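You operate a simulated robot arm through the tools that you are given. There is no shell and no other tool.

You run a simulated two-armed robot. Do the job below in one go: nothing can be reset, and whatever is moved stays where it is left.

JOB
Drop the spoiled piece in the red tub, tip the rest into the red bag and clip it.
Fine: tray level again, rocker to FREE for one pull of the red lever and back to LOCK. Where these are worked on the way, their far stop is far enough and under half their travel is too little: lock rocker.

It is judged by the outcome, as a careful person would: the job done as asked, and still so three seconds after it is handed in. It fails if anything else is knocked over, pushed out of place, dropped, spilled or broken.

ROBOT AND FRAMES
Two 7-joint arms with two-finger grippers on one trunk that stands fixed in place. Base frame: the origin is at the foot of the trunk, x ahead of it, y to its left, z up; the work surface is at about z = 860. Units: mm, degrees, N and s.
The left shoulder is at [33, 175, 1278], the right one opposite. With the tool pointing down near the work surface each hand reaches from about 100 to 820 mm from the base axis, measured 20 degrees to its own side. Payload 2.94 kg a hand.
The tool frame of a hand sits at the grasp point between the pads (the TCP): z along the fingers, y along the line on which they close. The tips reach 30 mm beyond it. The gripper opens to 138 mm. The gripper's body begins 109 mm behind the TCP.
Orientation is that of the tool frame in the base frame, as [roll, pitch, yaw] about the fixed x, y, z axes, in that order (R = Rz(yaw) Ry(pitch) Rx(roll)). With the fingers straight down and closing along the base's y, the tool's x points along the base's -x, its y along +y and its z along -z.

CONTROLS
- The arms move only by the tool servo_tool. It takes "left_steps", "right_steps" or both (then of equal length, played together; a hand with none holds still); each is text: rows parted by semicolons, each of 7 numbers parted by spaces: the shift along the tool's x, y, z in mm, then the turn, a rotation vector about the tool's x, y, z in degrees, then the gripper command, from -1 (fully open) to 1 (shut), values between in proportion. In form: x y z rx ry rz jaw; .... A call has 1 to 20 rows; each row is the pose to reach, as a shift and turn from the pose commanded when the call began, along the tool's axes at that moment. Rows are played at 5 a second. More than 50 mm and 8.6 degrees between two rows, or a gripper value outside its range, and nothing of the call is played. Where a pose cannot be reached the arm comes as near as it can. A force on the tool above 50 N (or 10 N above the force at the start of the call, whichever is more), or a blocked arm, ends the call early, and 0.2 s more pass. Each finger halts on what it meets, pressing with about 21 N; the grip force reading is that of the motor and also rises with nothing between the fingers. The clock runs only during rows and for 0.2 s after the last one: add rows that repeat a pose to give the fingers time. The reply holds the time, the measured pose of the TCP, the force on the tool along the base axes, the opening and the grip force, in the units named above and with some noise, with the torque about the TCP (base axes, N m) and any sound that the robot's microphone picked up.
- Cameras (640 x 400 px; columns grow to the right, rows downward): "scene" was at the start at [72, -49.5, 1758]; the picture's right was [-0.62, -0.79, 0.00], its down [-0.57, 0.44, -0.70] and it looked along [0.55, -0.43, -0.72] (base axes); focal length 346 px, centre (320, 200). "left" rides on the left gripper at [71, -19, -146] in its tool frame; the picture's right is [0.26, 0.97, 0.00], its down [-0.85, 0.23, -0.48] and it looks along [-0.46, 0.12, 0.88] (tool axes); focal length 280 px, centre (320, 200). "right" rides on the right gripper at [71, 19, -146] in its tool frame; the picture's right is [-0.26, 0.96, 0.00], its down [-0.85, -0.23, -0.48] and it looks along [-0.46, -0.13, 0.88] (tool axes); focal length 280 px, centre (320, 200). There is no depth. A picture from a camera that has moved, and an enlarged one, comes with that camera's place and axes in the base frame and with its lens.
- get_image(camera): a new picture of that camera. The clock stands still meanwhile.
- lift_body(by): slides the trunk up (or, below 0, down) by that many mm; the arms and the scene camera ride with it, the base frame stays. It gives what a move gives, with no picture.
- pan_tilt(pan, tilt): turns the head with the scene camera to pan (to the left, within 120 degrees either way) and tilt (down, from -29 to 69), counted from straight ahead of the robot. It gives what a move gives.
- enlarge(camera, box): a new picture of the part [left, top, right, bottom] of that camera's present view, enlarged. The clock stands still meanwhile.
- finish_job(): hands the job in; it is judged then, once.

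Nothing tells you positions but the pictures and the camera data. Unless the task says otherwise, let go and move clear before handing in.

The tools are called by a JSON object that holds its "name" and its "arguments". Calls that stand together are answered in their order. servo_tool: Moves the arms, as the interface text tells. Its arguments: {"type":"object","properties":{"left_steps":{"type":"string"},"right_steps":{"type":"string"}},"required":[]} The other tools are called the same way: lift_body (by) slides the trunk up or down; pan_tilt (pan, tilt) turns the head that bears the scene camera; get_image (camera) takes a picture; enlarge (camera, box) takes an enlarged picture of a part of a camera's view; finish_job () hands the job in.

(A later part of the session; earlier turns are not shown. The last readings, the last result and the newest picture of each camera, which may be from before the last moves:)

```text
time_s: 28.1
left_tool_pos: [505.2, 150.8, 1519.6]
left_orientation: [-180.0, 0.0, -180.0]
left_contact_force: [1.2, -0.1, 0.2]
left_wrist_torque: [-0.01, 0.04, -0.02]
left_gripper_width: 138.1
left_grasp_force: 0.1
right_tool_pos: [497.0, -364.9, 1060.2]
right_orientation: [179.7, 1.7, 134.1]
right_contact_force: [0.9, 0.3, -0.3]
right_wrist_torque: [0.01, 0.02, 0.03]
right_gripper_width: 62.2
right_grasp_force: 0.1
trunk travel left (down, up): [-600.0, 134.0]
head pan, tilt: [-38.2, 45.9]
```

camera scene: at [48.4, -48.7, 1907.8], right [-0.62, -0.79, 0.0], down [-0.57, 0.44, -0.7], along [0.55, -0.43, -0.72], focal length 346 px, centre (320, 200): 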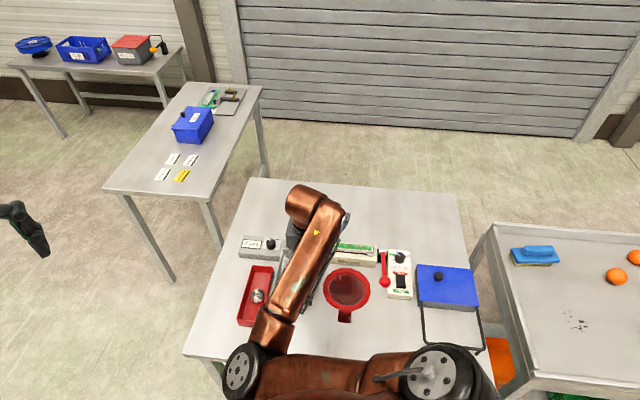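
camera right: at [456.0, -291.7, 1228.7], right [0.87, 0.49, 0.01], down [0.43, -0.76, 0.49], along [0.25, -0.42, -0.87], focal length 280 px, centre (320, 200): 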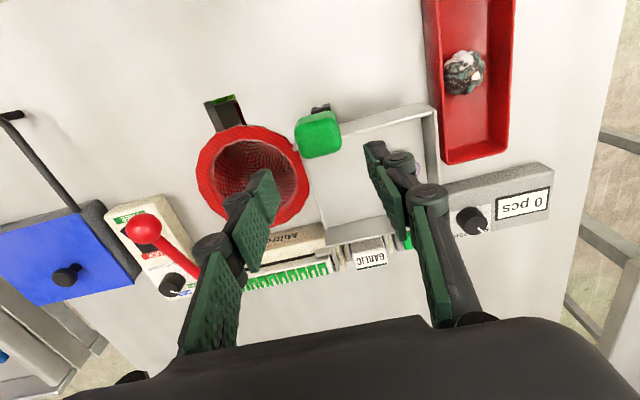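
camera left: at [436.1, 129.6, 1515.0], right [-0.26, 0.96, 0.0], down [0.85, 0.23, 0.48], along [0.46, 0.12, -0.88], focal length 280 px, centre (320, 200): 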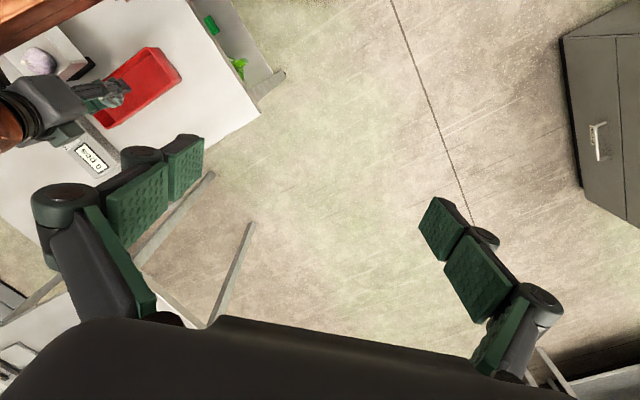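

The right arm is in a bad fold for this spot. The left arm reaches the knob naturally with this wrist turn, so I retract the right hand to the right first.

{"name": "servo_tool", "arguments": {"right_steps": "0 0 -45 0 0 0 0.1; 0 0 -90 0 0 0 0.1; 0 0 -135 0 0 0 0.1; -10 -30 -170 0 0 -6 0; -20 -60 -190 0 0 -12 0; -30 -90 -210 0 0 -18 0; -40 -120 -230 0 0 -24 0; -50 -150 -250 0 0 -30 0; -60 -180 -260 0 0 -36 0; -70 -215 -260 0 0 -42 0; -75 -250 -260 0 0 -45 0; -80 -285 -260 0 0 -45 0; -80 -285 -260 0 0 -45 0"}}

{"name": "get_image", "arguments": {"camera": "scene"}}

```text
time_s: 30.9
left_tool_pos: [506.8, 152.0, 1519.0]
left_orientation: [-179.9, 0.1, -180.0]
left_contact_force: [-0.9, -0.8, -0.7]
left_wrist_torque: [-0.04, 0.01, -0.03]
left_gripper_width: 137.9
left_grasp_force: 0.1
right_tool_pos: [343.2, -608.9, 1305.7]
right_orientation: [-179.8, 0.0, -179.9]
right_contact_force: [0.8, -0.7, 0.4]
right_wrist_torque: [-0.03, -0.01, -0.01]
right_gripper_width: 69.0
right_grasp_force: 0.0
right hand out of reach, approached as far as the arm can: row 2
trunk travel left (down, up): [-600.0, 134.0]
head pan, tilt: [-38.2, 45.9]
```

```text
taken
camera scene: at [48.8, -48.2, 1907.8], right [-0.62, -0.79, 0.0], down [-0.57, 0.44, -0.7], along [0.55, -0.43, -0.72], focal length 346 px, centre (320, 200)
```

scene: 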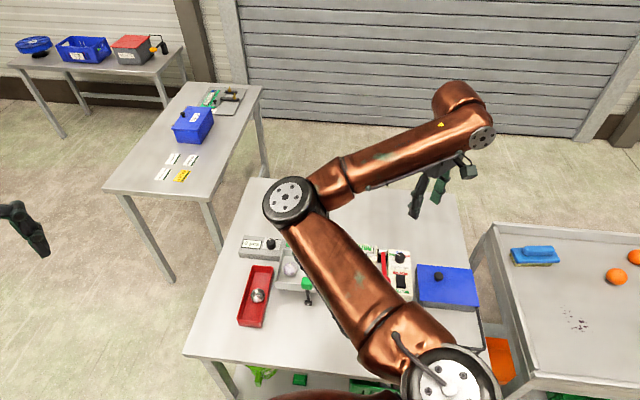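

{"name": "servo_tool", "arguments": {"right_steps": "35 -28 -10 0 0 0 0; 70 -55 -20 0 0 0 0; 105 -82 -30 0 0 0 0; 140 -110 -40 0 0 0 0; 175 -137 -45 0 0 0 0; 193 -150 -45 0 0 0 0"}}

{"name": "get_image", "arguments": {"camera": "scene"}}

{"name": "get_image", "arguments": {"camera": "left"}}

```text
time_s: 32.4
left_tool_pos: [505.2, 150.7, 1520.8]
left_orientation: [179.9, -0.1, -179.9]
left_contact_force: [-0.6, 0.5, -0.5]
left_wrist_torque: [-0.04, -0.01, 0.02]
left_gripper_width: 138.0
left_grasp_force: 0.1
right_tool_pos: [151.3, -761.1, 1351.5]
right_orientation: [180.0, 0.1, -179.9]
right_contact_force: [0.2, 0.8, -0.1]
right_wrist_torque: [0.0, 0.01, 0.0]
right_gripper_width: 69.0
right_grasp_force: 0.0
trunk travel left (down, up): [-600.0, 134.0]
head pan, tilt: [-38.2, 45.9]
```

```text
taken
camera scene: at [47.5, -49.8, 1907.8], right [-0.62, -0.79, 0.0], down [-0.56, 0.44, -0.7], along [0.55, -0.43, -0.72], focal length 346 px, centre (320, 200)
```

scene: 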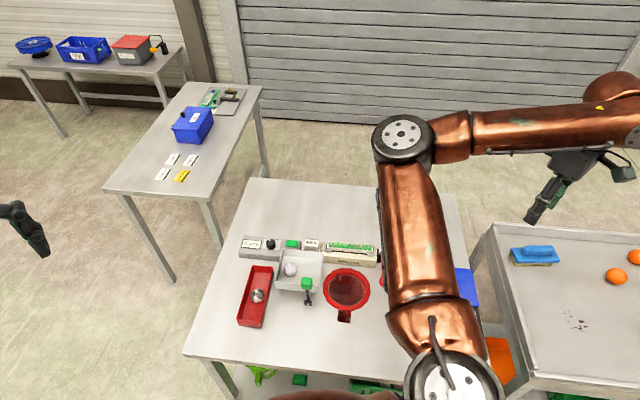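

```text
taken
camera left: at [434.2, 129.2, 1665.6], right [-0.26, 0.96, 0.0], down [0.85, 0.23, 0.48], along [0.46, 0.12, -0.88], focal length 280 px, centre (320, 200)
```

left: 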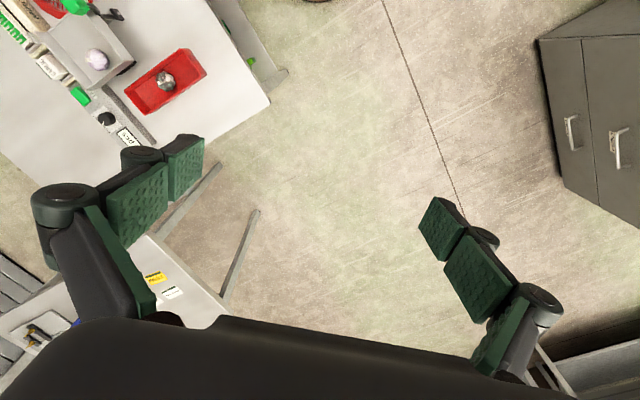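

Right arm is now clear of the tray. I lower the trunk back and bring the left hand above the knob with yaw 135.

{"name": "lift_body", "arguments": {"by": -150}}

{"name": "servo_tool", "arguments": {"left_steps": "3 -45 -10 0 0 4 -0.1; 5 -90 -10 0 0 8 -0.1; 8 -135 -10 0 0 12 -0.1; 10 -180 0 0 0 16 -0.1; 12 -225 20 0 0 20 -0.1; 14 -270 40 0 0 24 -0.1; 16 -315 70 0 0 28 -0.1; 18 -360 100 0 0 32 -0.1; 20 -400 125 0 0 36 -0.1; 20 -440 150 0 0 40 -0.1; 20 -470 180 0 0 45 -0.1; 20 -496 200 0 0 45 -0.1; 20 -496 215 0 0 45 -0.1; 20 -496 215 0 0 45 -0.1"}}

{"name": "get_image", "arguments": {"camera": "left"}}

{"name": "get_image", "arguments": {"camera": "scene"}}

```text
time_s: 34.1
left_tool_pos: [505.6, 150.0, 1370.3]
left_orientation: [-179.9, 0.0, -179.9]
left_contact_force: [-0.6, 0.4, -0.6]
left_wrist_torque: [-0.01, -0.03, 0.03]
left_gripper_width: 138.0
left_grasp_force: 0.1
right_tool_pos: [150.6, -759.1, 1203.6]
right_orientation: [-179.9, 0.0, -179.9]
right_contact_force: [0.7, -0.3, 0.5]
right_wrist_torque: [0.01, -0.02, -0.01]
right_gripper_width: 69.1
right_grasp_force: 0.0
trunk travel left (down, up): [-450.0, 284.0]
head pan, tilt: [-38.2, 45.9]
```

```text
refused: row 7 steps farther than a row can; nothing moved
```

```text
taken
camera left: at [434.2, 129.5, 1516.0], right [-0.26, 0.96, 0.0], down [0.85, 0.23, 0.48], along [0.46, 0.12, -0.88], focal length 280 px, centre (320, 200)
```

left: 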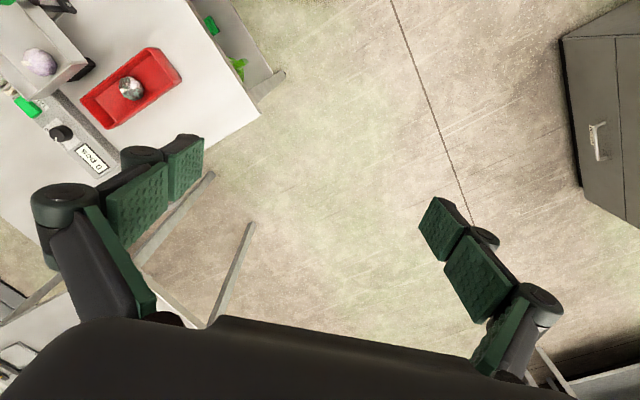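

```text
taken
camera scene: at [71.4, -49.4, 1758.2], right [-0.62, -0.79, 0.0], down [-0.56, 0.44, -0.7], along [0.55, -0.43, -0.72], focal length 346 px, centre (320, 200)
```

scene: 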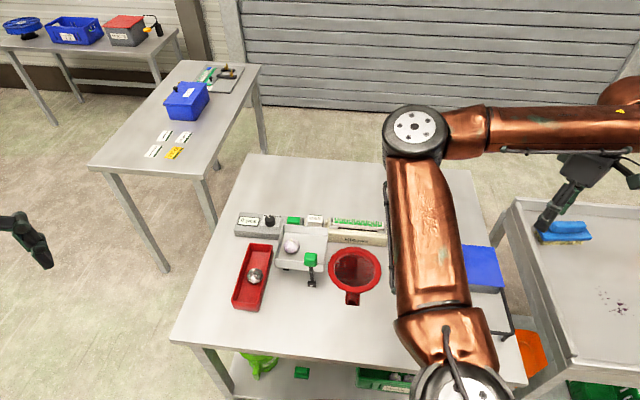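

{"name": "servo_tool", "arguments": {"left_steps": "2 -38 5 0 0 3.5 -0.1; 3 -76 10 0 0 7 -0.1; 5 -114 20 0 0 10.5 -0.1; 6 -153 32 0 0 14 -0.1; 8 -191 48 0 0 17.5 -0.1; 9 -229 64 0 0 21 -0.1; 11 -267 80 0 0 24.5 -0.1; 12 -305 98 0 0 28 -0.1; 14 -343 116 0 0 31.5 -0.1; 15 -381 135 0 0 35 -0.1; 17 -420 154 0 0 38.5 -0.1; 18 -458 174 0 0 42 -0.1; 20 -496 195 0 0 45 -0.1; 20 -496 215 0 0 45 -0.1; 20 -496 215 0 0 45 -0.1"}}

{"name": "get_image", "arguments": {"camera": "left"}}

{"name": "get_image", "arguments": {"camera": "scene"}}

```text
time_s: 37.3
left_tool_pos: [488.5, -347.4, 1154.8]
left_orientation: [-179.9, 0.2, 134.9]
left_contact_force: [-0.3, -0.4, 0.2]
left_wrist_torque: [0.02, -0.01, 0.01]
left_gripper_width: 75.8
left_grasp_force: 0.1
left hand out of reach, approached as far as the arm can: row 13
right_tool_pos: [152.1, -758.7, 1203.5]
right_orientation: [-179.9, 0.1, -180.0]
right_contact_force: [-0.7, 0.6, -0.3]
right_wrist_torque: [0.02, -0.03, -0.02]
right_gripper_width: 69.0
right_grasp_force: 0.0
trunk travel left (down, up): [-450.0, 284.0]
head pan, tilt: [-38.2, 45.9]
```

```text
taken
camera left: at [425.0, -312.5, 1300.8], right [0.5, 0.87, 0.0], down [0.76, -0.44, 0.48], along [0.41, -0.24, -0.88], focal length 280 px, centre (320, 200)
```

left: 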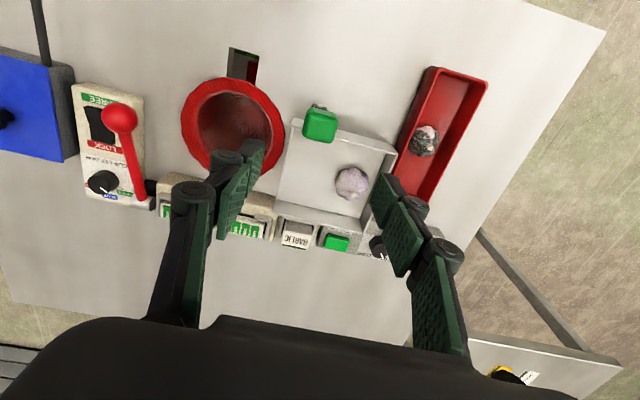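

```text
taken
camera scene: at [71.5, -55.5, 1758.1], right [-0.62, -0.79, 0.0], down [-0.56, 0.45, -0.69], along [0.55, -0.43, -0.72], focal length 346 px, centre (320, 200)
```

scene: 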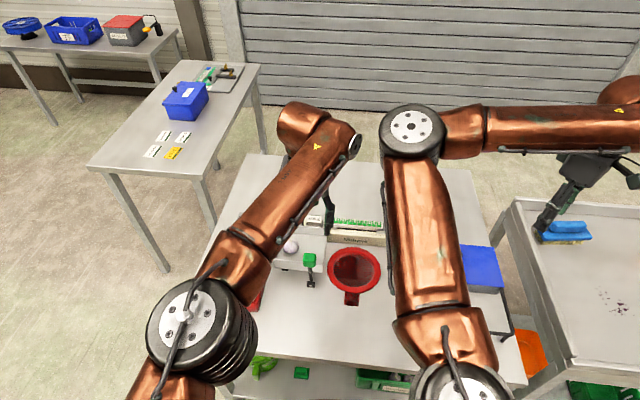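

{"name": "servo_tool", "arguments": {"left_steps": "3 -1 35 0 0 0 0; 3 -1 70 0 0 0 0.1; 3 -1 100 0 0 0 0.1; 3 -1 120 0 0 0 0.1; 3 -1 120 0 0 0 0.1"}}

{"name": "get_image", "arguments": {"camera": "left"}}

```text
time_s: 38.5
left_tool_pos: [484.8, -346.7, 1034.4]
left_orientation: [180.0, -0.1, 135.0]
left_contact_force: [0.4, -1.2, 0.3]
left_wrist_torque: [0.0, -0.01, 0.0]
left_gripper_width: 61.9
left_grasp_force: 0.1
right_tool_pos: [151.1, -762.1, 1200.6]
right_orientation: [179.9, 0.0, -179.9]
right_contact_force: [0.0, -1.4, -0.5]
right_wrist_torque: [0.0, -0.03, -0.04]
right_gripper_width: 69.1
right_grasp_force: 0.1
trunk travel left (down, up): [-450.0, 284.0]
head pan, tilt: [-38.2, 45.9]
```

```text
taken
camera left: at [420.9, -312.8, 1179.1], right [0.5, 0.87, 0.0], down [0.76, -0.44, 0.48], along [0.41, -0.24, -0.88], focal length 280 px, centre (320, 200)
```

left: 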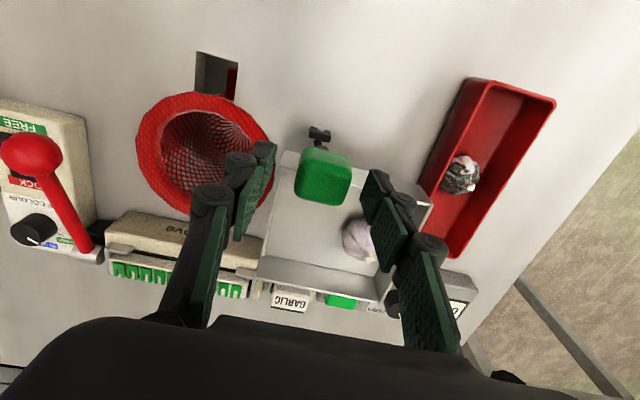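

{"name": "servo_tool", "arguments": {"left_steps": "3 0 8 0 0 0 0.2; 3 0 14 0 0 0 0.25; 3 0 14 0 0 0 0.25; 3 -8 14 0 0 0 0.25; 3 -16 15 0 0 0 0.25; 3 -24 16 -4 0 0 0.25; 3 -30 17 -7 0 0 0.25; 3 -30 17 -7 0 0 0.25"}}

{"name": "get_image", "arguments": {"camera": "left"}}

{"name": "enlarge", "arguments": {"camera": "scene", "box": [230, 200, 400, 310]}}

```text
time_s: 40.3
left_tool_pos: [475.0, -346.9, 1021.0]
left_orientation: [173.1, 0.1, 135.2]
left_contact_force: [0.3, 0.4, -0.5]
left_wrist_torque: [-0.03, 0.03, 0.0]
left_gripper_width: 52.2
left_grasp_force: 0.9
left hand out of reach, approached as far as the arm can: row 6, 7, 8
right_tool_pos: [153.3, -760.2, 1200.9]
right_orientation: [179.9, 0.0, -179.9]
right_contact_force: [0.6, 0.5, 0.7]
right_wrist_torque: [-0.01, 0.01, 0.04]
right_gripper_width: 69.1
right_grasp_force: 0.1
trunk travel left (down, up): [-450.0, 284.0]
head pan, tilt: [-38.2, 45.9]
```

```text
taken
camera left: at [397.5, -325.3, 1163.9], right [0.49, 0.86, 0.12], down [0.72, -0.48, 0.5], along [0.49, -0.16, -0.86], focal length 280 px, centre (320, 200)
```

left: 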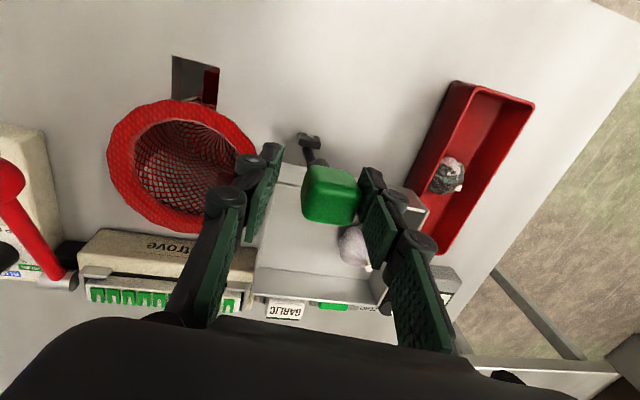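

```text
3.64 times, centred on (315, 255) of scene
camera zoom: at [73.1, -50.6, 1758.0], right [-0.62, -0.79, 0.0], down [-0.57, 0.44, -0.69], along [0.55, -0.43, -0.72], focal length 1256 px, centre (338, 0)
```

zoom: 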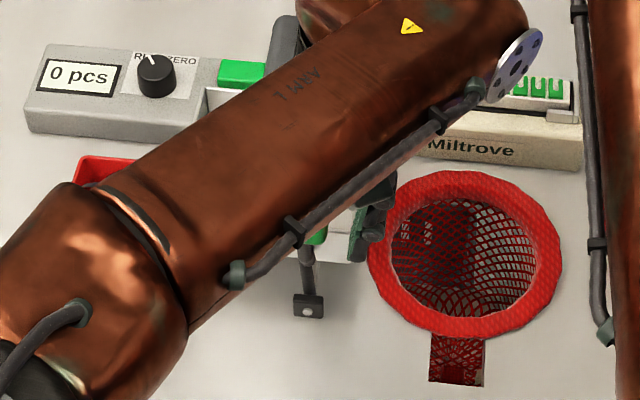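

The left arm hits its limit when leaning toward the bag. Better: push the knob with closed fingers from the tray side, with the hand leaning away from the bag. I raise off the knob first.

{"name": "servo_tool", "arguments": {"left_steps": "0 4 -20 2 0 0 0.2; 0 6 -40 4 0 0 0.1; 0 9 -65 7 0 0 0.1; 0 12 -90 7 0 0 0.1; 0 12 -100 7 0 0 0.1"}}

{"name": "get_image", "arguments": {"camera": "left"}}

```text
time_s: 41.5
left_tool_pos: [471.7, -348.5, 1122.3]
left_orientation: [180.0, 0.0, 135.1]
left_contact_force: [-0.1, 0.7, 0.6]
left_wrist_torque: [-0.01, -0.01, 0.0]
left_gripper_width: 61.9
left_grasp_force: 0.0
right_tool_pos: [152.7, -760.3, 1201.0]
right_orientation: [-180.0, 0.0, -179.9]
right_contact_force: [0.9, 0.8, 0.0]
right_wrist_torque: [-0.01, -0.01, 0.05]
right_gripper_width: 69.0
right_grasp_force: 0.1
trunk travel left (down, up): [-450.0, 284.0]
head pan, tilt: [-38.2, 45.9]
```

```text
taken
camera left: at [407.8, -313.3, 1268.4], right [0.5, 0.87, 0.0], down [0.76, -0.44, 0.48], along [0.41, -0.24, -0.88], focal length 280 px, centre (320, 200)
```

left: 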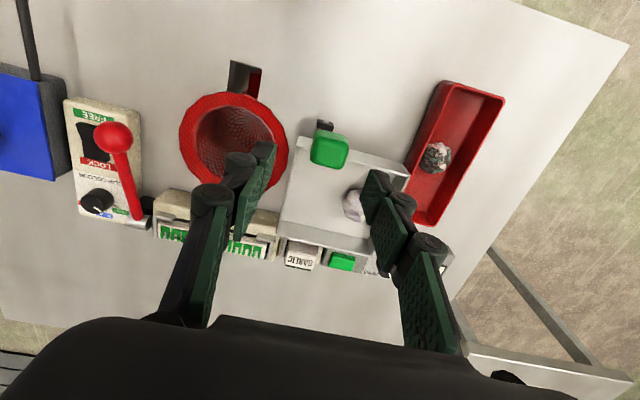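

{"name": "servo_tool", "arguments": {"left_steps": "-3 18 0 6 0 0 0.4; -6 36 0 12 0 0 0.7; -9 54 0 18 0 0 1; -9 54 0 22 0 0 1; -9 54 25 22 0 0 1; -9 54 50 22 0 0 1; -9 54 75 22 0 0 1; -9 54 98 22 0 0 1; -9 54 98 22 0 0 1"}}

{"name": "get_image", "arguments": {"camera": "left"}}

{"name": "get_image", "arguments": {"camera": "scene"}}

```text
time_s: 43.5
left_tool_pos: [518.1, -316.6, 1023.9]
left_orientation: [-158.0, 0.0, 135.1]
left_contact_force: [0.4, 0.5, -0.4]
left_wrist_torque: [0.04, 0.04, -0.04]
left_gripper_width: 0.1
left_grasp_force: 20.7
right_tool_pos: [152.3, -760.9, 1201.0]
right_orientation: [180.0, 0.1, -179.9]
right_contact_force: [0.5, -0.4, -0.1]
right_wrist_torque: [-0.04, -0.04, -0.02]
right_gripper_width: 69.0
right_grasp_force: 0.1
trunk travel left (down, up): [-450.0, 284.0]
head pan, tilt: [-38.2, 45.9]
```

```text
taken
camera left: at [492.9, -242.1, 1166.4], right [0.45, 0.82, -0.36], down [0.88, -0.32, 0.35], along [0.17, -0.48, -0.86], focal length 280 px, centre (320, 200)
```

left: 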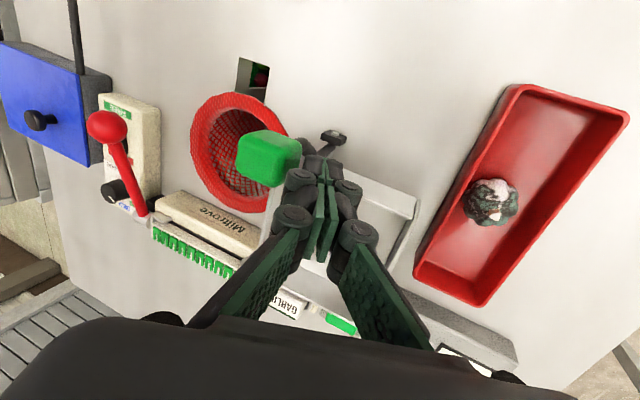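

```text
taken
camera scene: at [72.0, -50.3, 1758.0], right [-0.62, -0.79, 0.0], down [-0.57, 0.44, -0.69], along [0.55, -0.43, -0.72], focal length 346 px, centre (320, 200)
```

scene: 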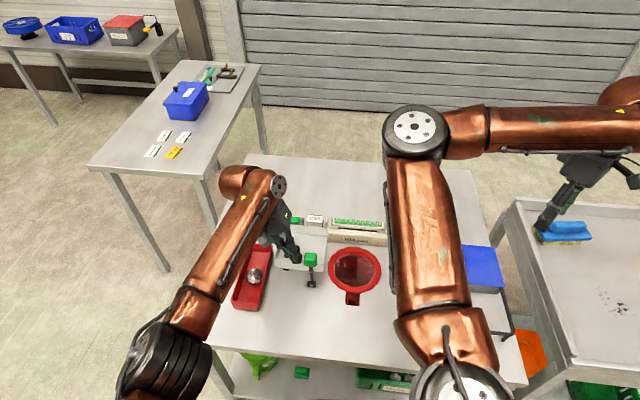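

{"name": "servo_tool", "arguments": {"left_steps": "0 -9 4 0 0 0 1; 0 -18.5 7.5 0 0 0 1; 0 -28 11 0 0 0 1; 0 -37 15 0 0 0 1; 0 -37 15 0 0 0 1"}}

{"name": "enlarge", "arguments": {"camera": "scene", "box": [230, 190, 400, 310]}}

{"name": "get_image", "arguments": {"camera": "left"}}

```text
time_s: 44.7
left_tool_pos: [488.8, -344.4, 1023.0]
left_orientation: [-157.9, 0.1, 135.1]
left_contact_force: [-0.1, 0.1, -0.3]
left_wrist_torque: [-0.01, -0.02, -0.02]
left_gripper_width: 0.1
left_grasp_force: 21.1
right_tool_pos: [151.7, -761.1, 1202.0]
right_orientation: [-180.0, -0.1, -180.0]
right_contact_force: [0.0, -0.5, -0.9]
right_wrist_torque: [-0.03, -0.01, -0.01]
right_gripper_width: 69.0
right_grasp_force: 0.0
trunk travel left (down, up): [-450.0, 284.0]
head pan, tilt: [-38.2, 45.9]
```

```text
3.33 times, centred on (315, 250) of scene
camera zoom: at [72.5, -50.3, 1758.0], right [-0.62, -0.79, 0.0], down [-0.57, 0.44, -0.69], along [0.55, -0.43, -0.72], focal length 1152 px, centre (337, 33)
```

zoom: 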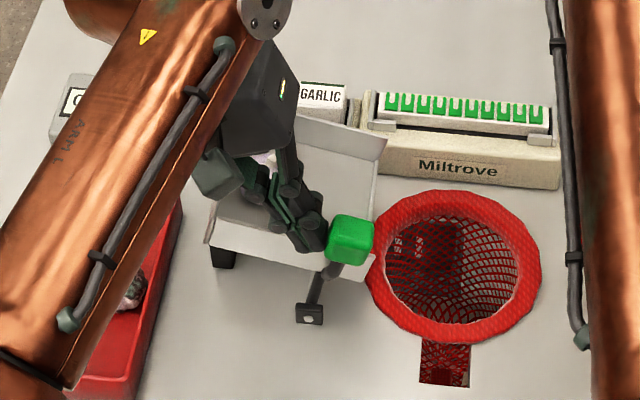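

```text
taken
camera left: at [464.6, -270.3, 1165.7], right [0.45, 0.82, -0.36], down [0.88, -0.32, 0.35], along [0.17, -0.48, -0.86], focal length 280 px, centre (320, 200)
```

left: 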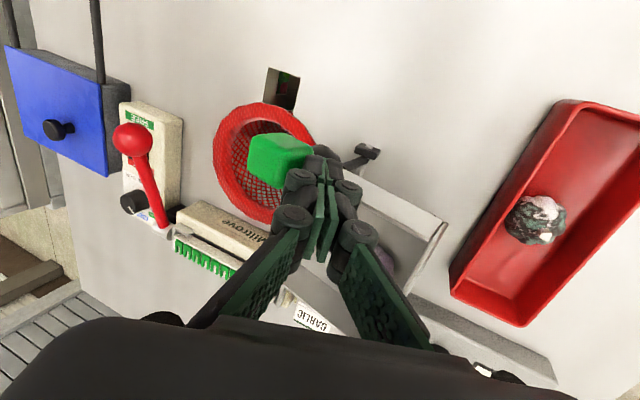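

The tray tips as expected (pivot near z≈920, knob radius ≈95). I keep pushing along the arc.

{"name": "servo_tool", "arguments": {"left_steps": "0 -6 6 0 0 0 1; 0 -12 12.5 0 0 0 1; 0 -16.5 20 0 0 0 1; 0 -21 28 0 0 0 1; 0 -25 36 0 0 0 1; 0 -28.6 44 0 0 0 1; 0 -28.6 44 0 0 0 1"}}

{"name": "enlarge", "arguments": {"camera": "scene", "box": [230, 190, 400, 310]}}

{"name": "get_image", "arguments": {"camera": "left"}}

```text
time_s: 46.3
left_tool_pos: [458.6, -375.8, 993.7]
left_orientation: [-157.9, 0.0, 135.0]
left_contact_force: [-0.1, 0.6, 0.5]
left_wrist_torque: [0.02, 0.0, 0.02]
left_gripper_width: 0.1
left_grasp_force: 21.4
right_tool_pos: [151.8, -760.7, 1201.9]
right_orientation: [180.0, 0.0, -179.9]
right_contact_force: [-0.2, 0.2, 0.6]
right_wrist_torque: [0.01, 0.03, -0.03]
right_gripper_width: 68.9
right_grasp_force: 0.0
trunk travel left (down, up): [-450.0, 284.0]
head pan, tilt: [-38.2, 45.9]
```

```text
3.33 times, centred on (315, 250) of scene
camera zoom: at [72.3, -50.5, 1758.0], right [-0.62, -0.79, 0.0], down [-0.57, 0.44, -0.69], along [0.55, -0.43, -0.72], focal length 1152 px, centre (337, 33)
```

zoom: 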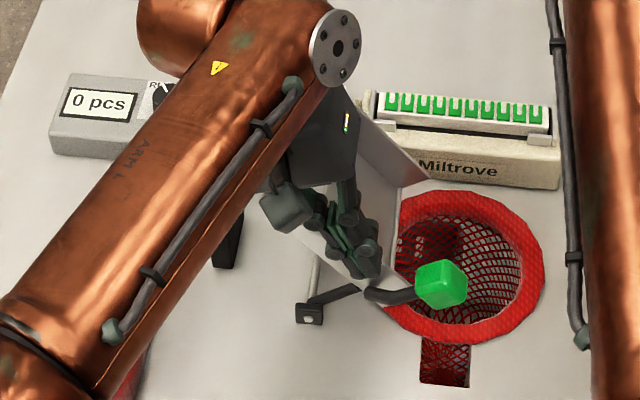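

```text
taken
camera left: at [434.0, -301.1, 1136.6], right [0.45, 0.82, -0.36], down [0.88, -0.32, 0.35], along [0.17, -0.48, -0.86], focal length 280 px, centre (320, 200)
```

left: 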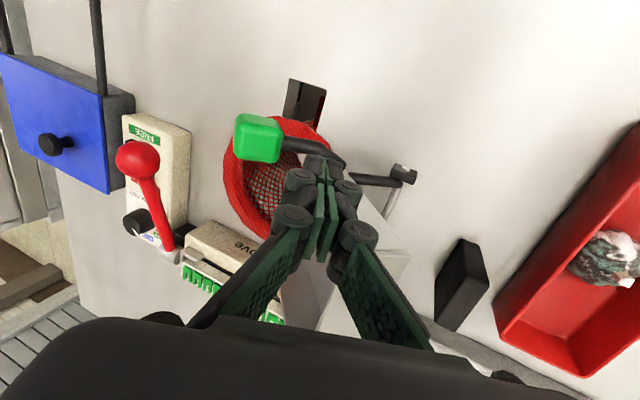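

The tray has swung past balance to its tipped stop by itself. I raise the left hand clear and check where the garlic went.

{"name": "servo_tool", "arguments": {"left_steps": "0 -15 -37 0 0 0 1; 0 -30 -74 0 0 0 1; 0 -45 -111 0 0 0 1; 0 -60 -148 0 0 0 1; 0 -60 -148 0 0 0 1"}}

{"name": "get_image", "arguments": {"camera": "left"}}

{"name": "enlarge", "arguments": {"camera": "scene", "box": [230, 190, 400, 310]}}

```text
time_s: 47.5
left_tool_pos: [460.9, -375.4, 1155.6]
left_orientation: [-158.0, -0.1, 135.0]
left_contact_force: [0.4, -0.4, -0.2]
left_wrist_torque: [0.02, 0.01, 0.0]
left_gripper_width: 0.1
left_grasp_force: 21.5
right_tool_pos: [152.9, -760.5, 1201.7]
right_orientation: [-180.0, 0.0, -179.8]
right_contact_force: [0.3, -0.2, -0.2]
right_wrist_torque: [0.01, 0.0, -0.01]
right_gripper_width: 69.0
right_grasp_force: 0.1
trunk travel left (down, up): [-450.0, 284.0]
head pan, tilt: [-38.2, 45.9]
```

```text
taken
camera left: at [436.2, -301.9, 1297.1], right [0.45, 0.82, -0.36], down [0.88, -0.32, 0.35], along [0.17, -0.48, -0.86], focal length 280 px, centre (320, 200)
```

left: 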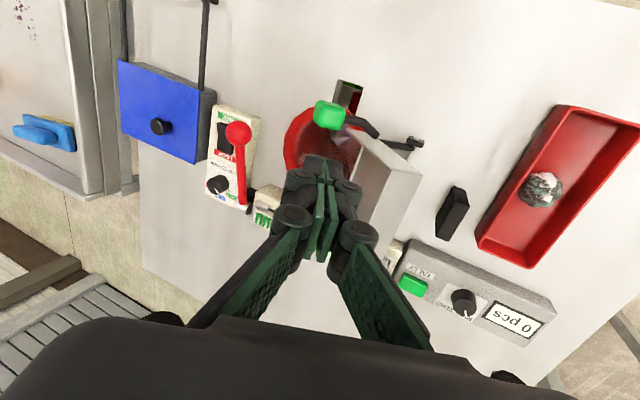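

```text
3.33 times, centred on (315, 250) of scene
camera zoom: at [73.1, -50.9, 1757.9], right [-0.62, -0.79, 0.0], down [-0.57, 0.44, -0.69], along [0.55, -0.43, -0.72], focal length 1152 px, centre (337, 33)
```

zoom: 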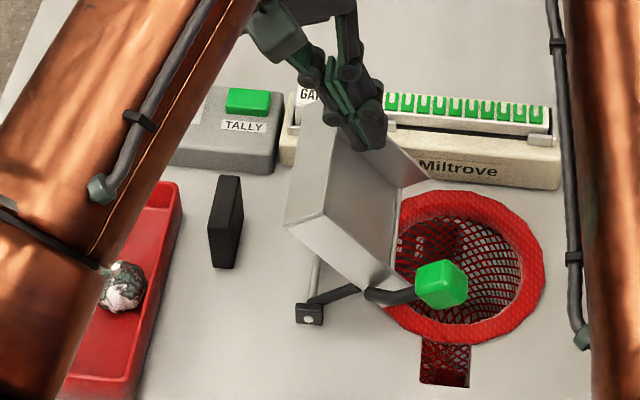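

The tray stays tipped and looks empty; the left arm can't reach far enough to return it, so I retract the left hand and look into the bag.

{"name": "servo_tool", "arguments": {"left_steps": "10 9 -22 -2 0 0 1; 19 18 -38 -6 0 0 1; 29 28 -54 -10 0 0 1; 38 37 -66 -14 0 0 1; 48 46 -77 -18 0 0 1; 57 55 -87 -22 0 0 1; 57 55 -87 -22 0 0 1"}}

{"name": "get_image", "arguments": {"camera": "left"}}

{"name": "enlarge", "arguments": {"camera": "scene", "box": [230, 190, 400, 310]}}

```text
time_s: 49.1
left_tool_pos: [477.3, -275.9, 1214.5]
left_orientation: [179.9, 0.0, 135.1]
left_contact_force: [0.5, 0.3, -0.6]
left_wrist_torque: [0.01, -0.03, -0.02]
left_gripper_width: 0.0
left_grasp_force: 20.8
right_tool_pos: [152.3, -761.3, 1199.9]
right_orientation: [-180.0, 0.1, -179.9]
right_contact_force: [0.7, 0.0, -0.3]
right_wrist_torque: [0.03, 0.02, 0.02]
right_gripper_width: 69.1
right_grasp_force: 0.0
trunk travel left (down, up): [-450.0, 284.0]
head pan, tilt: [-38.2, 45.9]
```

```text
taken
camera left: at [412.8, -241.8, 1359.7], right [0.5, 0.87, 0.0], down [0.76, -0.44, 0.48], along [0.41, -0.24, -0.88], focal length 280 px, centre (320, 200)
```

left: 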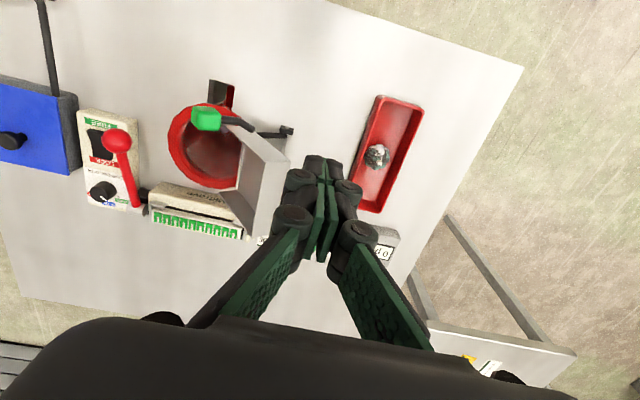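

```text
3.33 times, centred on (315, 250) of scene
camera zoom: at [72.3, -51.0, 1758.0], right [-0.62, -0.79, 0.0], down [-0.57, 0.44, -0.69], along [0.55, -0.43, -0.72], focal length 1152 px, centre (337, 33)
```

zoom: 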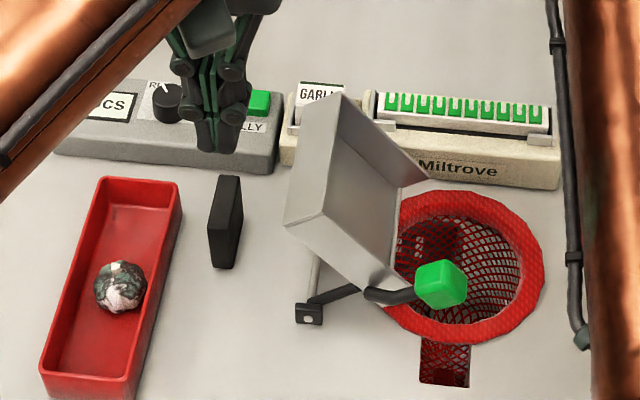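

{"name": "servo_tool", "arguments": {"left_steps": "26 29 -14 0 0 -4 1; 51 59 -28 0 0 -8 1; 77 88 -42 0 0 -12 1; 102 117 -56 0 0 -16 1; 128 146 -70 0 0 -20 1; 153 176 -84 0 0 -24 1; 179 205 -98 0 0 -28 1; 204 234 -112 0 0 -32 1; 230 263 -126 0 0 -36 1; 255 293 -140 0 0 -40 1; 281 322 -155 0 0 -45 1; 281 322 -155 0 0 -45 1"}}

{"name": "get_image", "arguments": {"camera": "scene"}}

```text
time_s: 51.7
left_tool_pos: [504.5, 150.4, 1372.1]
left_orientation: [180.0, -0.1, -179.8]
left_contact_force: [-1.0, 0.6, -0.1]
left_wrist_torque: [0.04, 0.01, -0.02]
left_gripper_width: 0.1
left_grasp_force: 20.8
right_tool_pos: [151.9, -761.1, 1202.1]
right_orientation: [180.0, 0.0, -179.9]
right_contact_force: [-0.5, -0.3, 0.8]
right_wrist_torque: [0.05, 0.04, -0.04]
right_gripper_width: 68.9
right_grasp_force: 0.1
trunk travel left (down, up): [-450.0, 284.0]
head pan, tilt: [-38.2, 45.9]
```

```text
taken
camera scene: at [72.8, -50.8, 1757.9], right [-0.62, -0.79, 0.0], down [-0.57, 0.44, -0.69], along [0.55, -0.43, -0.72], focal length 346 px, centre (320, 200)
```

scene: 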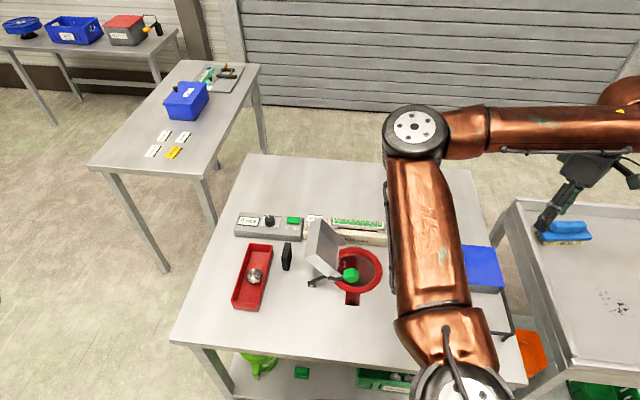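

I bring the right hand up to look into the bag and at the tipped tray.

{"name": "servo_tool", "arguments": {"right_steps": "-16 37 -8 0 0 0 0.4; -32 74 -16 0 0 0 0.8; -48 111 -24 0 0 0 1; -64 148 -32 0 0 0 1; -80 185 -40 0 0 0 1; -96 222 -45 0 0 0 1; -113 261 -48 0 0 0 1; -113 261 -48 0 0 0 1"}}

{"name": "get_image", "arguments": {"camera": "right"}}

{"name": "get_image", "arguments": {"camera": "scene"}}

```text
time_s: 53.5
left_tool_pos: [505.2, 149.6, 1371.4]
left_orientation: [-180.0, 0.0, -179.9]
left_contact_force: [-0.5, -0.5, 0.3]
left_wrist_torque: [0.05, -0.01, 0.01]
left_gripper_width: 0.0
left_grasp_force: 20.8
right_tool_pos: [263.0, -500.9, 1247.9]
right_orientation: [-180.0, 0.0, 180.0]
right_contact_force: [-0.1, -1.2, -0.6]
right_wrist_torque: [0.0, 0.01, 0.01]
right_gripper_width: 0.0
right_grasp_force: 21.0
trunk travel left (down, up): [-450.0, 284.0]
head pan, tilt: [-38.2, 45.9]
```

```text
taken
camera right: at [193.5, -481.1, 1394.3], right [0.26, 0.97, 0.0], down [0.85, -0.23, 0.48], along [0.46, -0.12, -0.88], focal length 280 px, centre (320, 200)
```

right: 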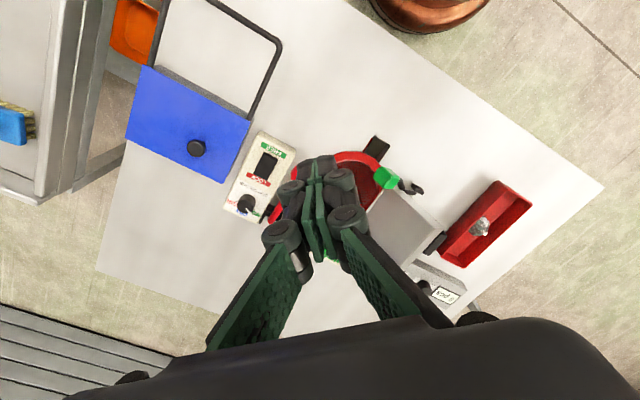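

```text
taken
camera scene: at [71.4, -50.9, 1758.0], right [-0.62, -0.79, 0.0], down [-0.56, 0.44, -0.7], along [0.55, -0.43, -0.72], focal length 346 px, centre (320, 200)
```

scene: 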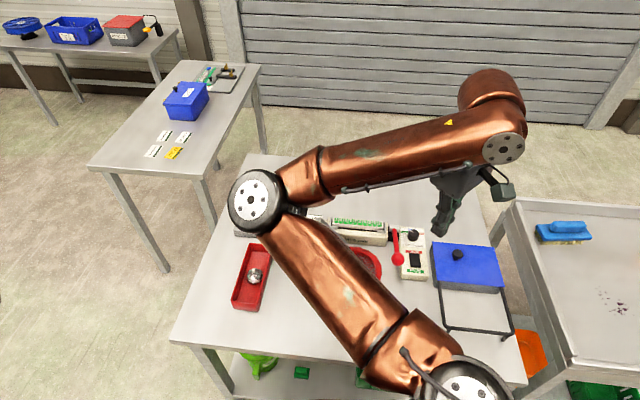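

{"name": "servo_tool", "arguments": {"right_steps": "-36 12 5 0 0 -2 1; -73 24 10 0 0 -4 1; -110 36 20 0 0 -6 1; -146 49 35 0 0 -8 1; -183 61 55 0 0 -10 1; -220 73 80 0 0 -12 1; -256 85 108 0 0 -15 1; -256 85 108 0 0 -15 1"}}

{"name": "get_image", "arguments": {"camera": "right"}}

{"name": "get_image", "arguments": {"camera": "scene"}}

```text
time_s: 55.3
left_tool_pos: [503.3, 151.0, 1370.7]
left_orientation: [-179.9, 0.1, -179.9]
left_contact_force: [0.1, 0.0, 0.9]
left_wrist_torque: [0.01, -0.05, 0.01]
left_gripper_width: 0.0
left_grasp_force: 21.0
right_tool_pos: [518.3, -412.9, 1142.4]
right_orientation: [-180.0, 0.0, -164.9]
right_contact_force: [0.2, -0.5, 0.1]
right_wrist_torque: [0.0, -0.05, 0.0]
right_gripper_width: 0.2
right_grasp_force: 21.0
trunk travel left (down, up): [-450.0, 284.0]
head pan, tilt: [-38.2, 45.9]
```

```text
taken
camera right: at [445.7, -413.3, 1289.1], right [0.0, 1.0, 0.0], down [0.88, 0.0, 0.48], along [0.48, 0.0, -0.88], focal length 280 px, centre (320, 200)
```

right: 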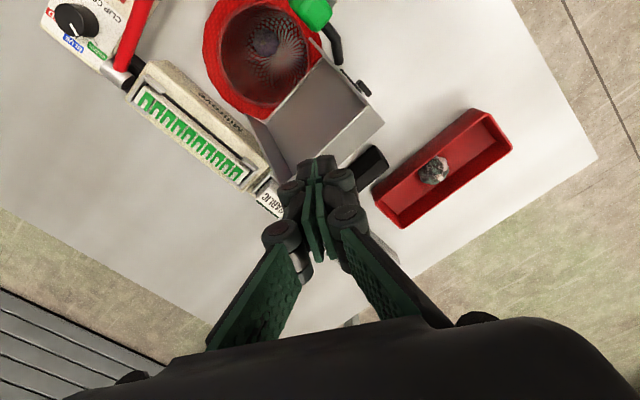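

```text
taken
camera scene: at [71.0, -48.9, 1758.1], right [-0.62, -0.79, 0.0], down [-0.56, 0.44, -0.7], along [0.55, -0.43, -0.72], focal length 346 px, centre (320, 200)
```

scene: 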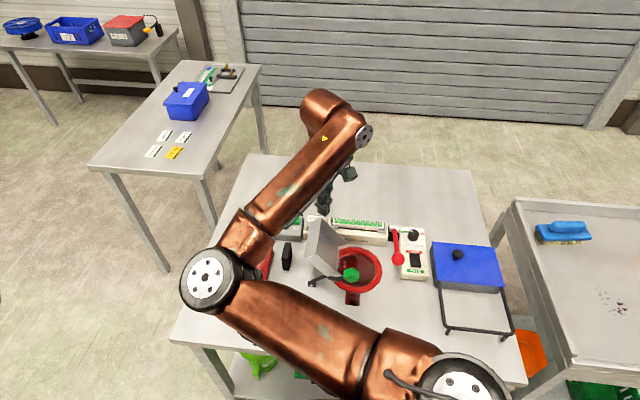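

The good garlic is visible at the bottom of the bag. Now I look closely at the tipped tray to push it back.

{"name": "enlarge", "arguments": {"camera": "right", "box": [190, 0, 430, 220]}}

{"name": "enlarge", "arguments": {"camera": "scene", "box": [260, 160, 420, 310]}}

```text
1.82 times, centred on (310, 110) of right
camera zoom: at [445.7, -413.3, 1289.1], right [0.0, 1.0, 0.0], down [0.88, 0.0, 0.48], along [0.48, 0.0, -0.88], focal length 510 px, centre (338, 364)
```

zoom: 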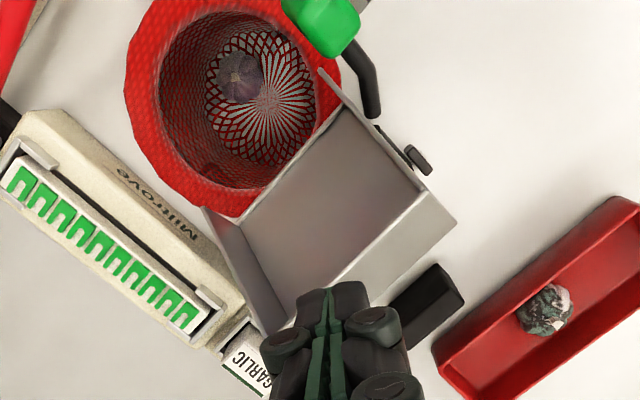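

```text
2.67 times, centred on (340, 235) of scene
camera zoom: at [71.0, -48.9, 1758.1], right [-0.62, -0.79, 0.0], down [-0.56, 0.44, -0.7], along [0.55, -0.43, -0.72], focal length 921 px, centre (267, 107)
```

zoom: 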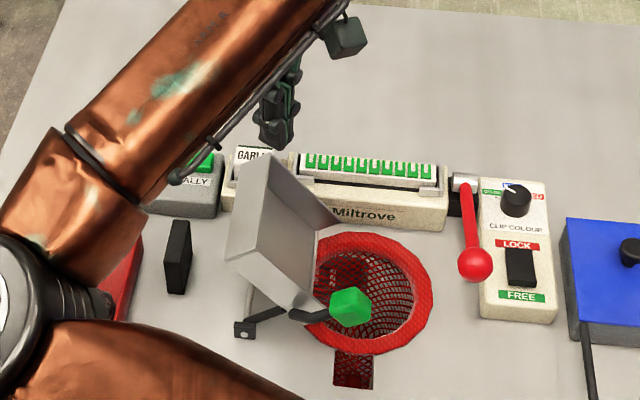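

I place the closed right fingers on the bag side of the tipped tray's rim and lower beside it.

{"name": "servo_tool", "arguments": {"right_steps": "8 -5 0 0 0 0 1; 17 -10 0 0 0 0 1; 17 -10 30 0 0 0 1; 17 -10 60 0 0 0 1; 17 -10 88 0 0 0 1; 17 -10 88 0 0 0 1"}}

{"name": "get_image", "arguments": {"camera": "right"}}

{"name": "enlarge", "arguments": {"camera": "scene", "box": [260, 160, 420, 310]}}

```text
time_s: 56.7
left_tool_pos: [504.4, 150.5, 1372.0]
left_orientation: [-179.9, 0.0, -179.9]
left_contact_force: [0.0, 0.5, 0.4]
left_wrist_torque: [0.01, -0.01, 0.0]
left_gripper_width: 0.0
left_grasp_force: 21.3
right_tool_pos: [504.0, -428.0, 1053.3]
right_orientation: [-179.9, 0.0, -164.9]
right_contact_force: [0.4, 0.6, 0.5]
right_wrist_torque: [0.0, 0.01, 0.01]
right_gripper_width: 0.0
right_grasp_force: 20.3
trunk travel left (down, up): [-450.0, 284.0]
head pan, tilt: [-38.2, 45.9]
```

```text
taken
camera right: at [432.0, -427.9, 1199.6], right [0.0, 1.0, 0.0], down [0.88, 0.0, 0.48], along [0.48, 0.0, -0.88], focal length 280 px, centre (320, 200)
```

right: 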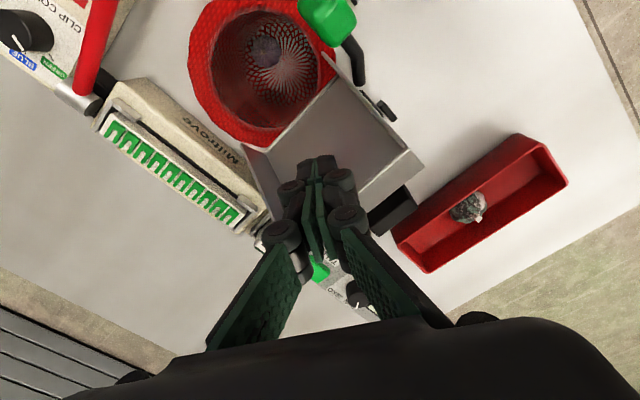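

```text
2.67 times, centred on (340, 235) of scene
camera zoom: at [71.7, -48.9, 1758.1], right [-0.62, -0.79, 0.0], down [-0.57, 0.44, -0.7], along [0.55, -0.43, -0.72], focal length 921 px, centre (267, 107)
```

zoom: 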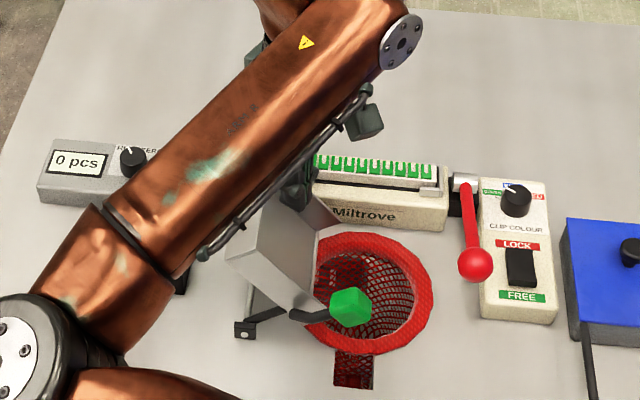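

{"name": "servo_tool", "arguments": {"right_steps": "-9 5 0 0 0 0 1; -17 10 0 0 0 0 1; -26 15 0 0 0 0 1; -35 20 0 0 0 0 1; -44 25 0 0 0 0 1; -44 25 0 0 0 0 1"}}

{"name": "get_image", "arguments": {"camera": "right"}}

{"name": "enlarge", "arguments": {"camera": "scene", "box": [260, 160, 420, 310]}}

```text
time_s: 58.1
left_tool_pos: [505.2, 150.9, 1371.0]
left_orientation: [-180.0, 0.0, -179.9]
left_contact_force: [0.0, 0.3, -0.1]
left_wrist_torque: [0.0, 0.0, -0.03]
left_gripper_width: 0.1
left_grasp_force: 20.9
right_tool_pos: [542.5, -390.8, 1054.1]
right_orientation: [-179.8, 0.0, -164.9]
right_contact_force: [-1.0, 0.0, -0.5]
right_wrist_torque: [-0.02, 0.05, 0.01]
right_gripper_width: 0.0
right_grasp_force: 20.6
trunk travel left (down, up): [-450.0, 284.0]
head pan, tilt: [-38.2, 45.9]
```

```text
taken
camera right: at [470.3, -392.0, 1200.3], right [0.0, 1.0, 0.0], down [0.88, 0.0, 0.48], along [0.48, 0.0, -0.88], focal length 280 px, centre (320, 200)
```

right: 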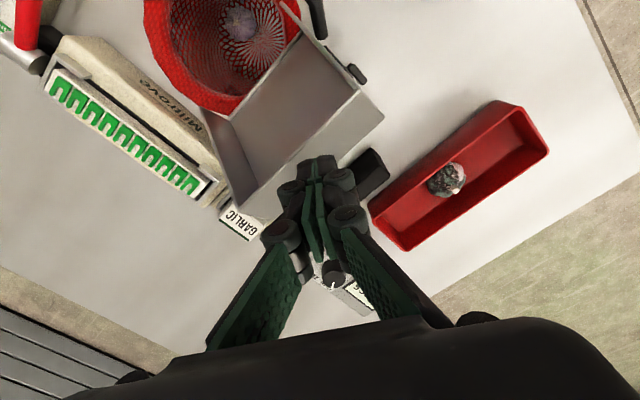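

```text
2.67 times, centred on (340, 235) of scene
camera zoom: at [72.0, -49.1, 1758.0], right [-0.62, -0.79, 0.0], down [-0.57, 0.44, -0.7], along [0.55, -0.43, -0.72], focal length 921 px, centre (267, 107)
```

zoom: 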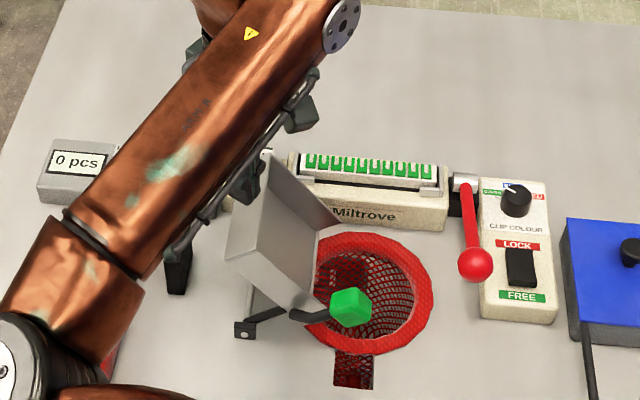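

{"name": "enlarge", "arguments": {"camera": "right", "box": [190, 0, 430, 220]}}

```text
1.82 times, centred on (310, 110) of right
camera zoom: at [470.3, -392.0, 1200.3], right [0.0, 1.0, 0.0], down [0.88, 0.0, 0.48], along [0.48, 0.0, -0.88], focal length 510 px, centre (338, 364)
```

zoom: 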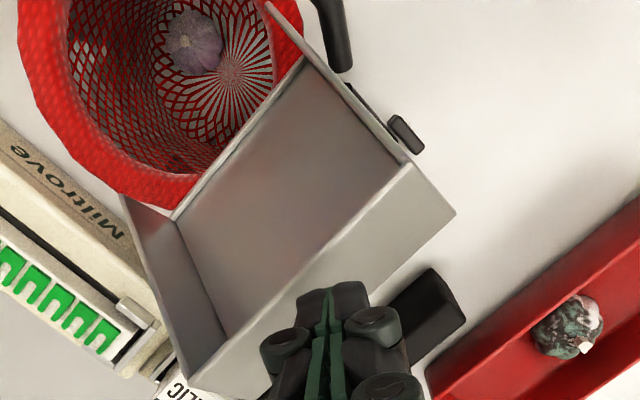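

The fingers passed over the tray without touching, so the tray top is lower than I assumed. I look closer before trying again.

{"name": "enlarge", "arguments": {"camera": "scene", "box": [300, 210, 380, 260]}}

{"name": "enlarge", "arguments": {"camera": "scene", "box": [290, 210, 386, 300]}}

```text
8.00 times, centred on (340, 235) of scene
camera zoom: at [72.0, -49.1, 1758.0], right [-0.62, -0.79, 0.0], down [-0.57, 0.44, -0.7], along [0.55, -0.43, -0.72], focal length 2764 px, centre (160, -80)
```

zoom: 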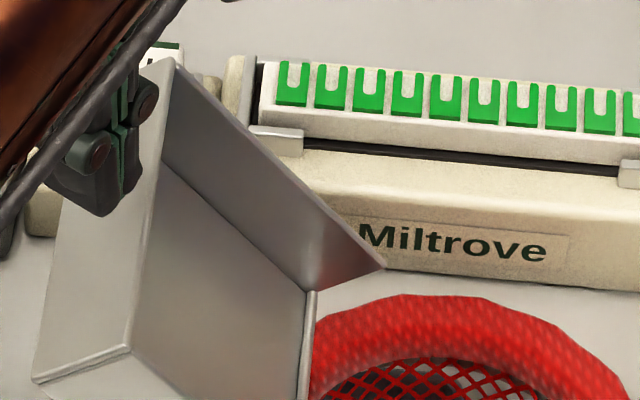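

```text
4.44 times, centred on (338, 255) of scene
camera zoom: at [72.0, -49.1, 1758.0], right [-0.62, -0.79, 0.0], down [-0.57, 0.44, -0.7], along [0.55, -0.43, -0.72], focal length 1535 px, centre (240, -44)
```

zoom: 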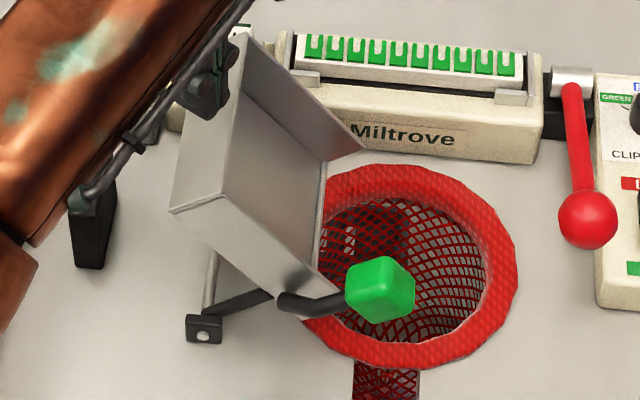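

Now I have it: pivot is low (about z=869), tray tipped ≈57°, rim top at z≈1010. I go back to the bag side, lower so the tips are at z≈980, and push again.

{"name": "servo_tool", "arguments": {"right_steps": "23 -13 0 0 0 0 1; 46 -26 0 0 0 0 1; 48 -27 22 0 0 0 1; 48 -27 44 0 0 0 1; 48 -27 44 0 0 0 1; 39 -22 44 0 0 0 1; 30 -17 44 0 0 0 1; 21 -12 44 0 0 0 1; 12 -7 44 0 0 0 1; 3 -2 44 0 0 0 1; 3 -2 44 0 0 0 1"}}

{"name": "get_image", "arguments": {"camera": "right"}}

{"name": "enlarge", "arguments": {"camera": "scene", "box": [260, 180, 420, 300]}}

```text
time_s: 60.5
left_tool_pos: [505.2, 150.4, 1370.8]
left_orientation: [180.0, 0.0, -179.9]
left_contact_force: [0.4, -0.3, 0.0]
left_wrist_torque: [-0.01, -0.01, 0.02]
left_gripper_width: 0.2
left_grasp_force: 20.8
right_tool_pos: [540.7, -394.4, 1009.6]
right_orientation: [-179.8, 0.0, -165.0]
right_contact_force: [-0.6, -0.6, -0.3]
right_wrist_torque: [0.0, -0.01, 0.02]
right_gripper_width: 0.0
right_grasp_force: 21.0
trunk travel left (down, up): [-450.0, 284.0]
head pan, tilt: [-38.2, 45.9]
```

```text
taken
camera right: at [468.5, -393.8, 1155.5], right [0.0, 1.0, 0.0], down [0.88, 0.0, 0.48], along [0.48, 0.0, -0.88], focal length 280 px, centre (320, 200)
```

right: 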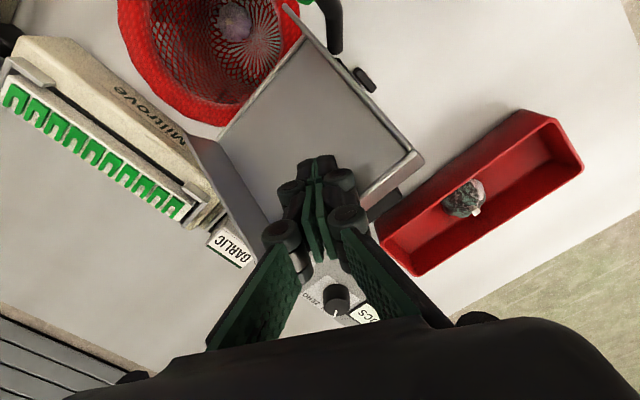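

```text
3.33 times, centred on (340, 240) of scene
camera zoom: at [71.9, -49.1, 1758.0], right [-0.62, -0.79, 0.0], down [-0.57, 0.44, -0.7], along [0.55, -0.43, -0.72], focal length 1152 px, centre (253, 67)
```

zoom: 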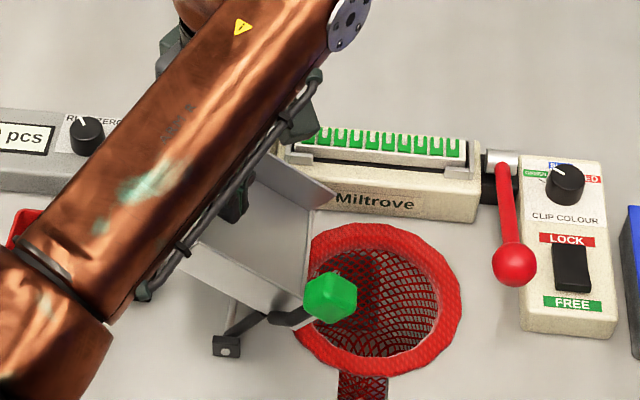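

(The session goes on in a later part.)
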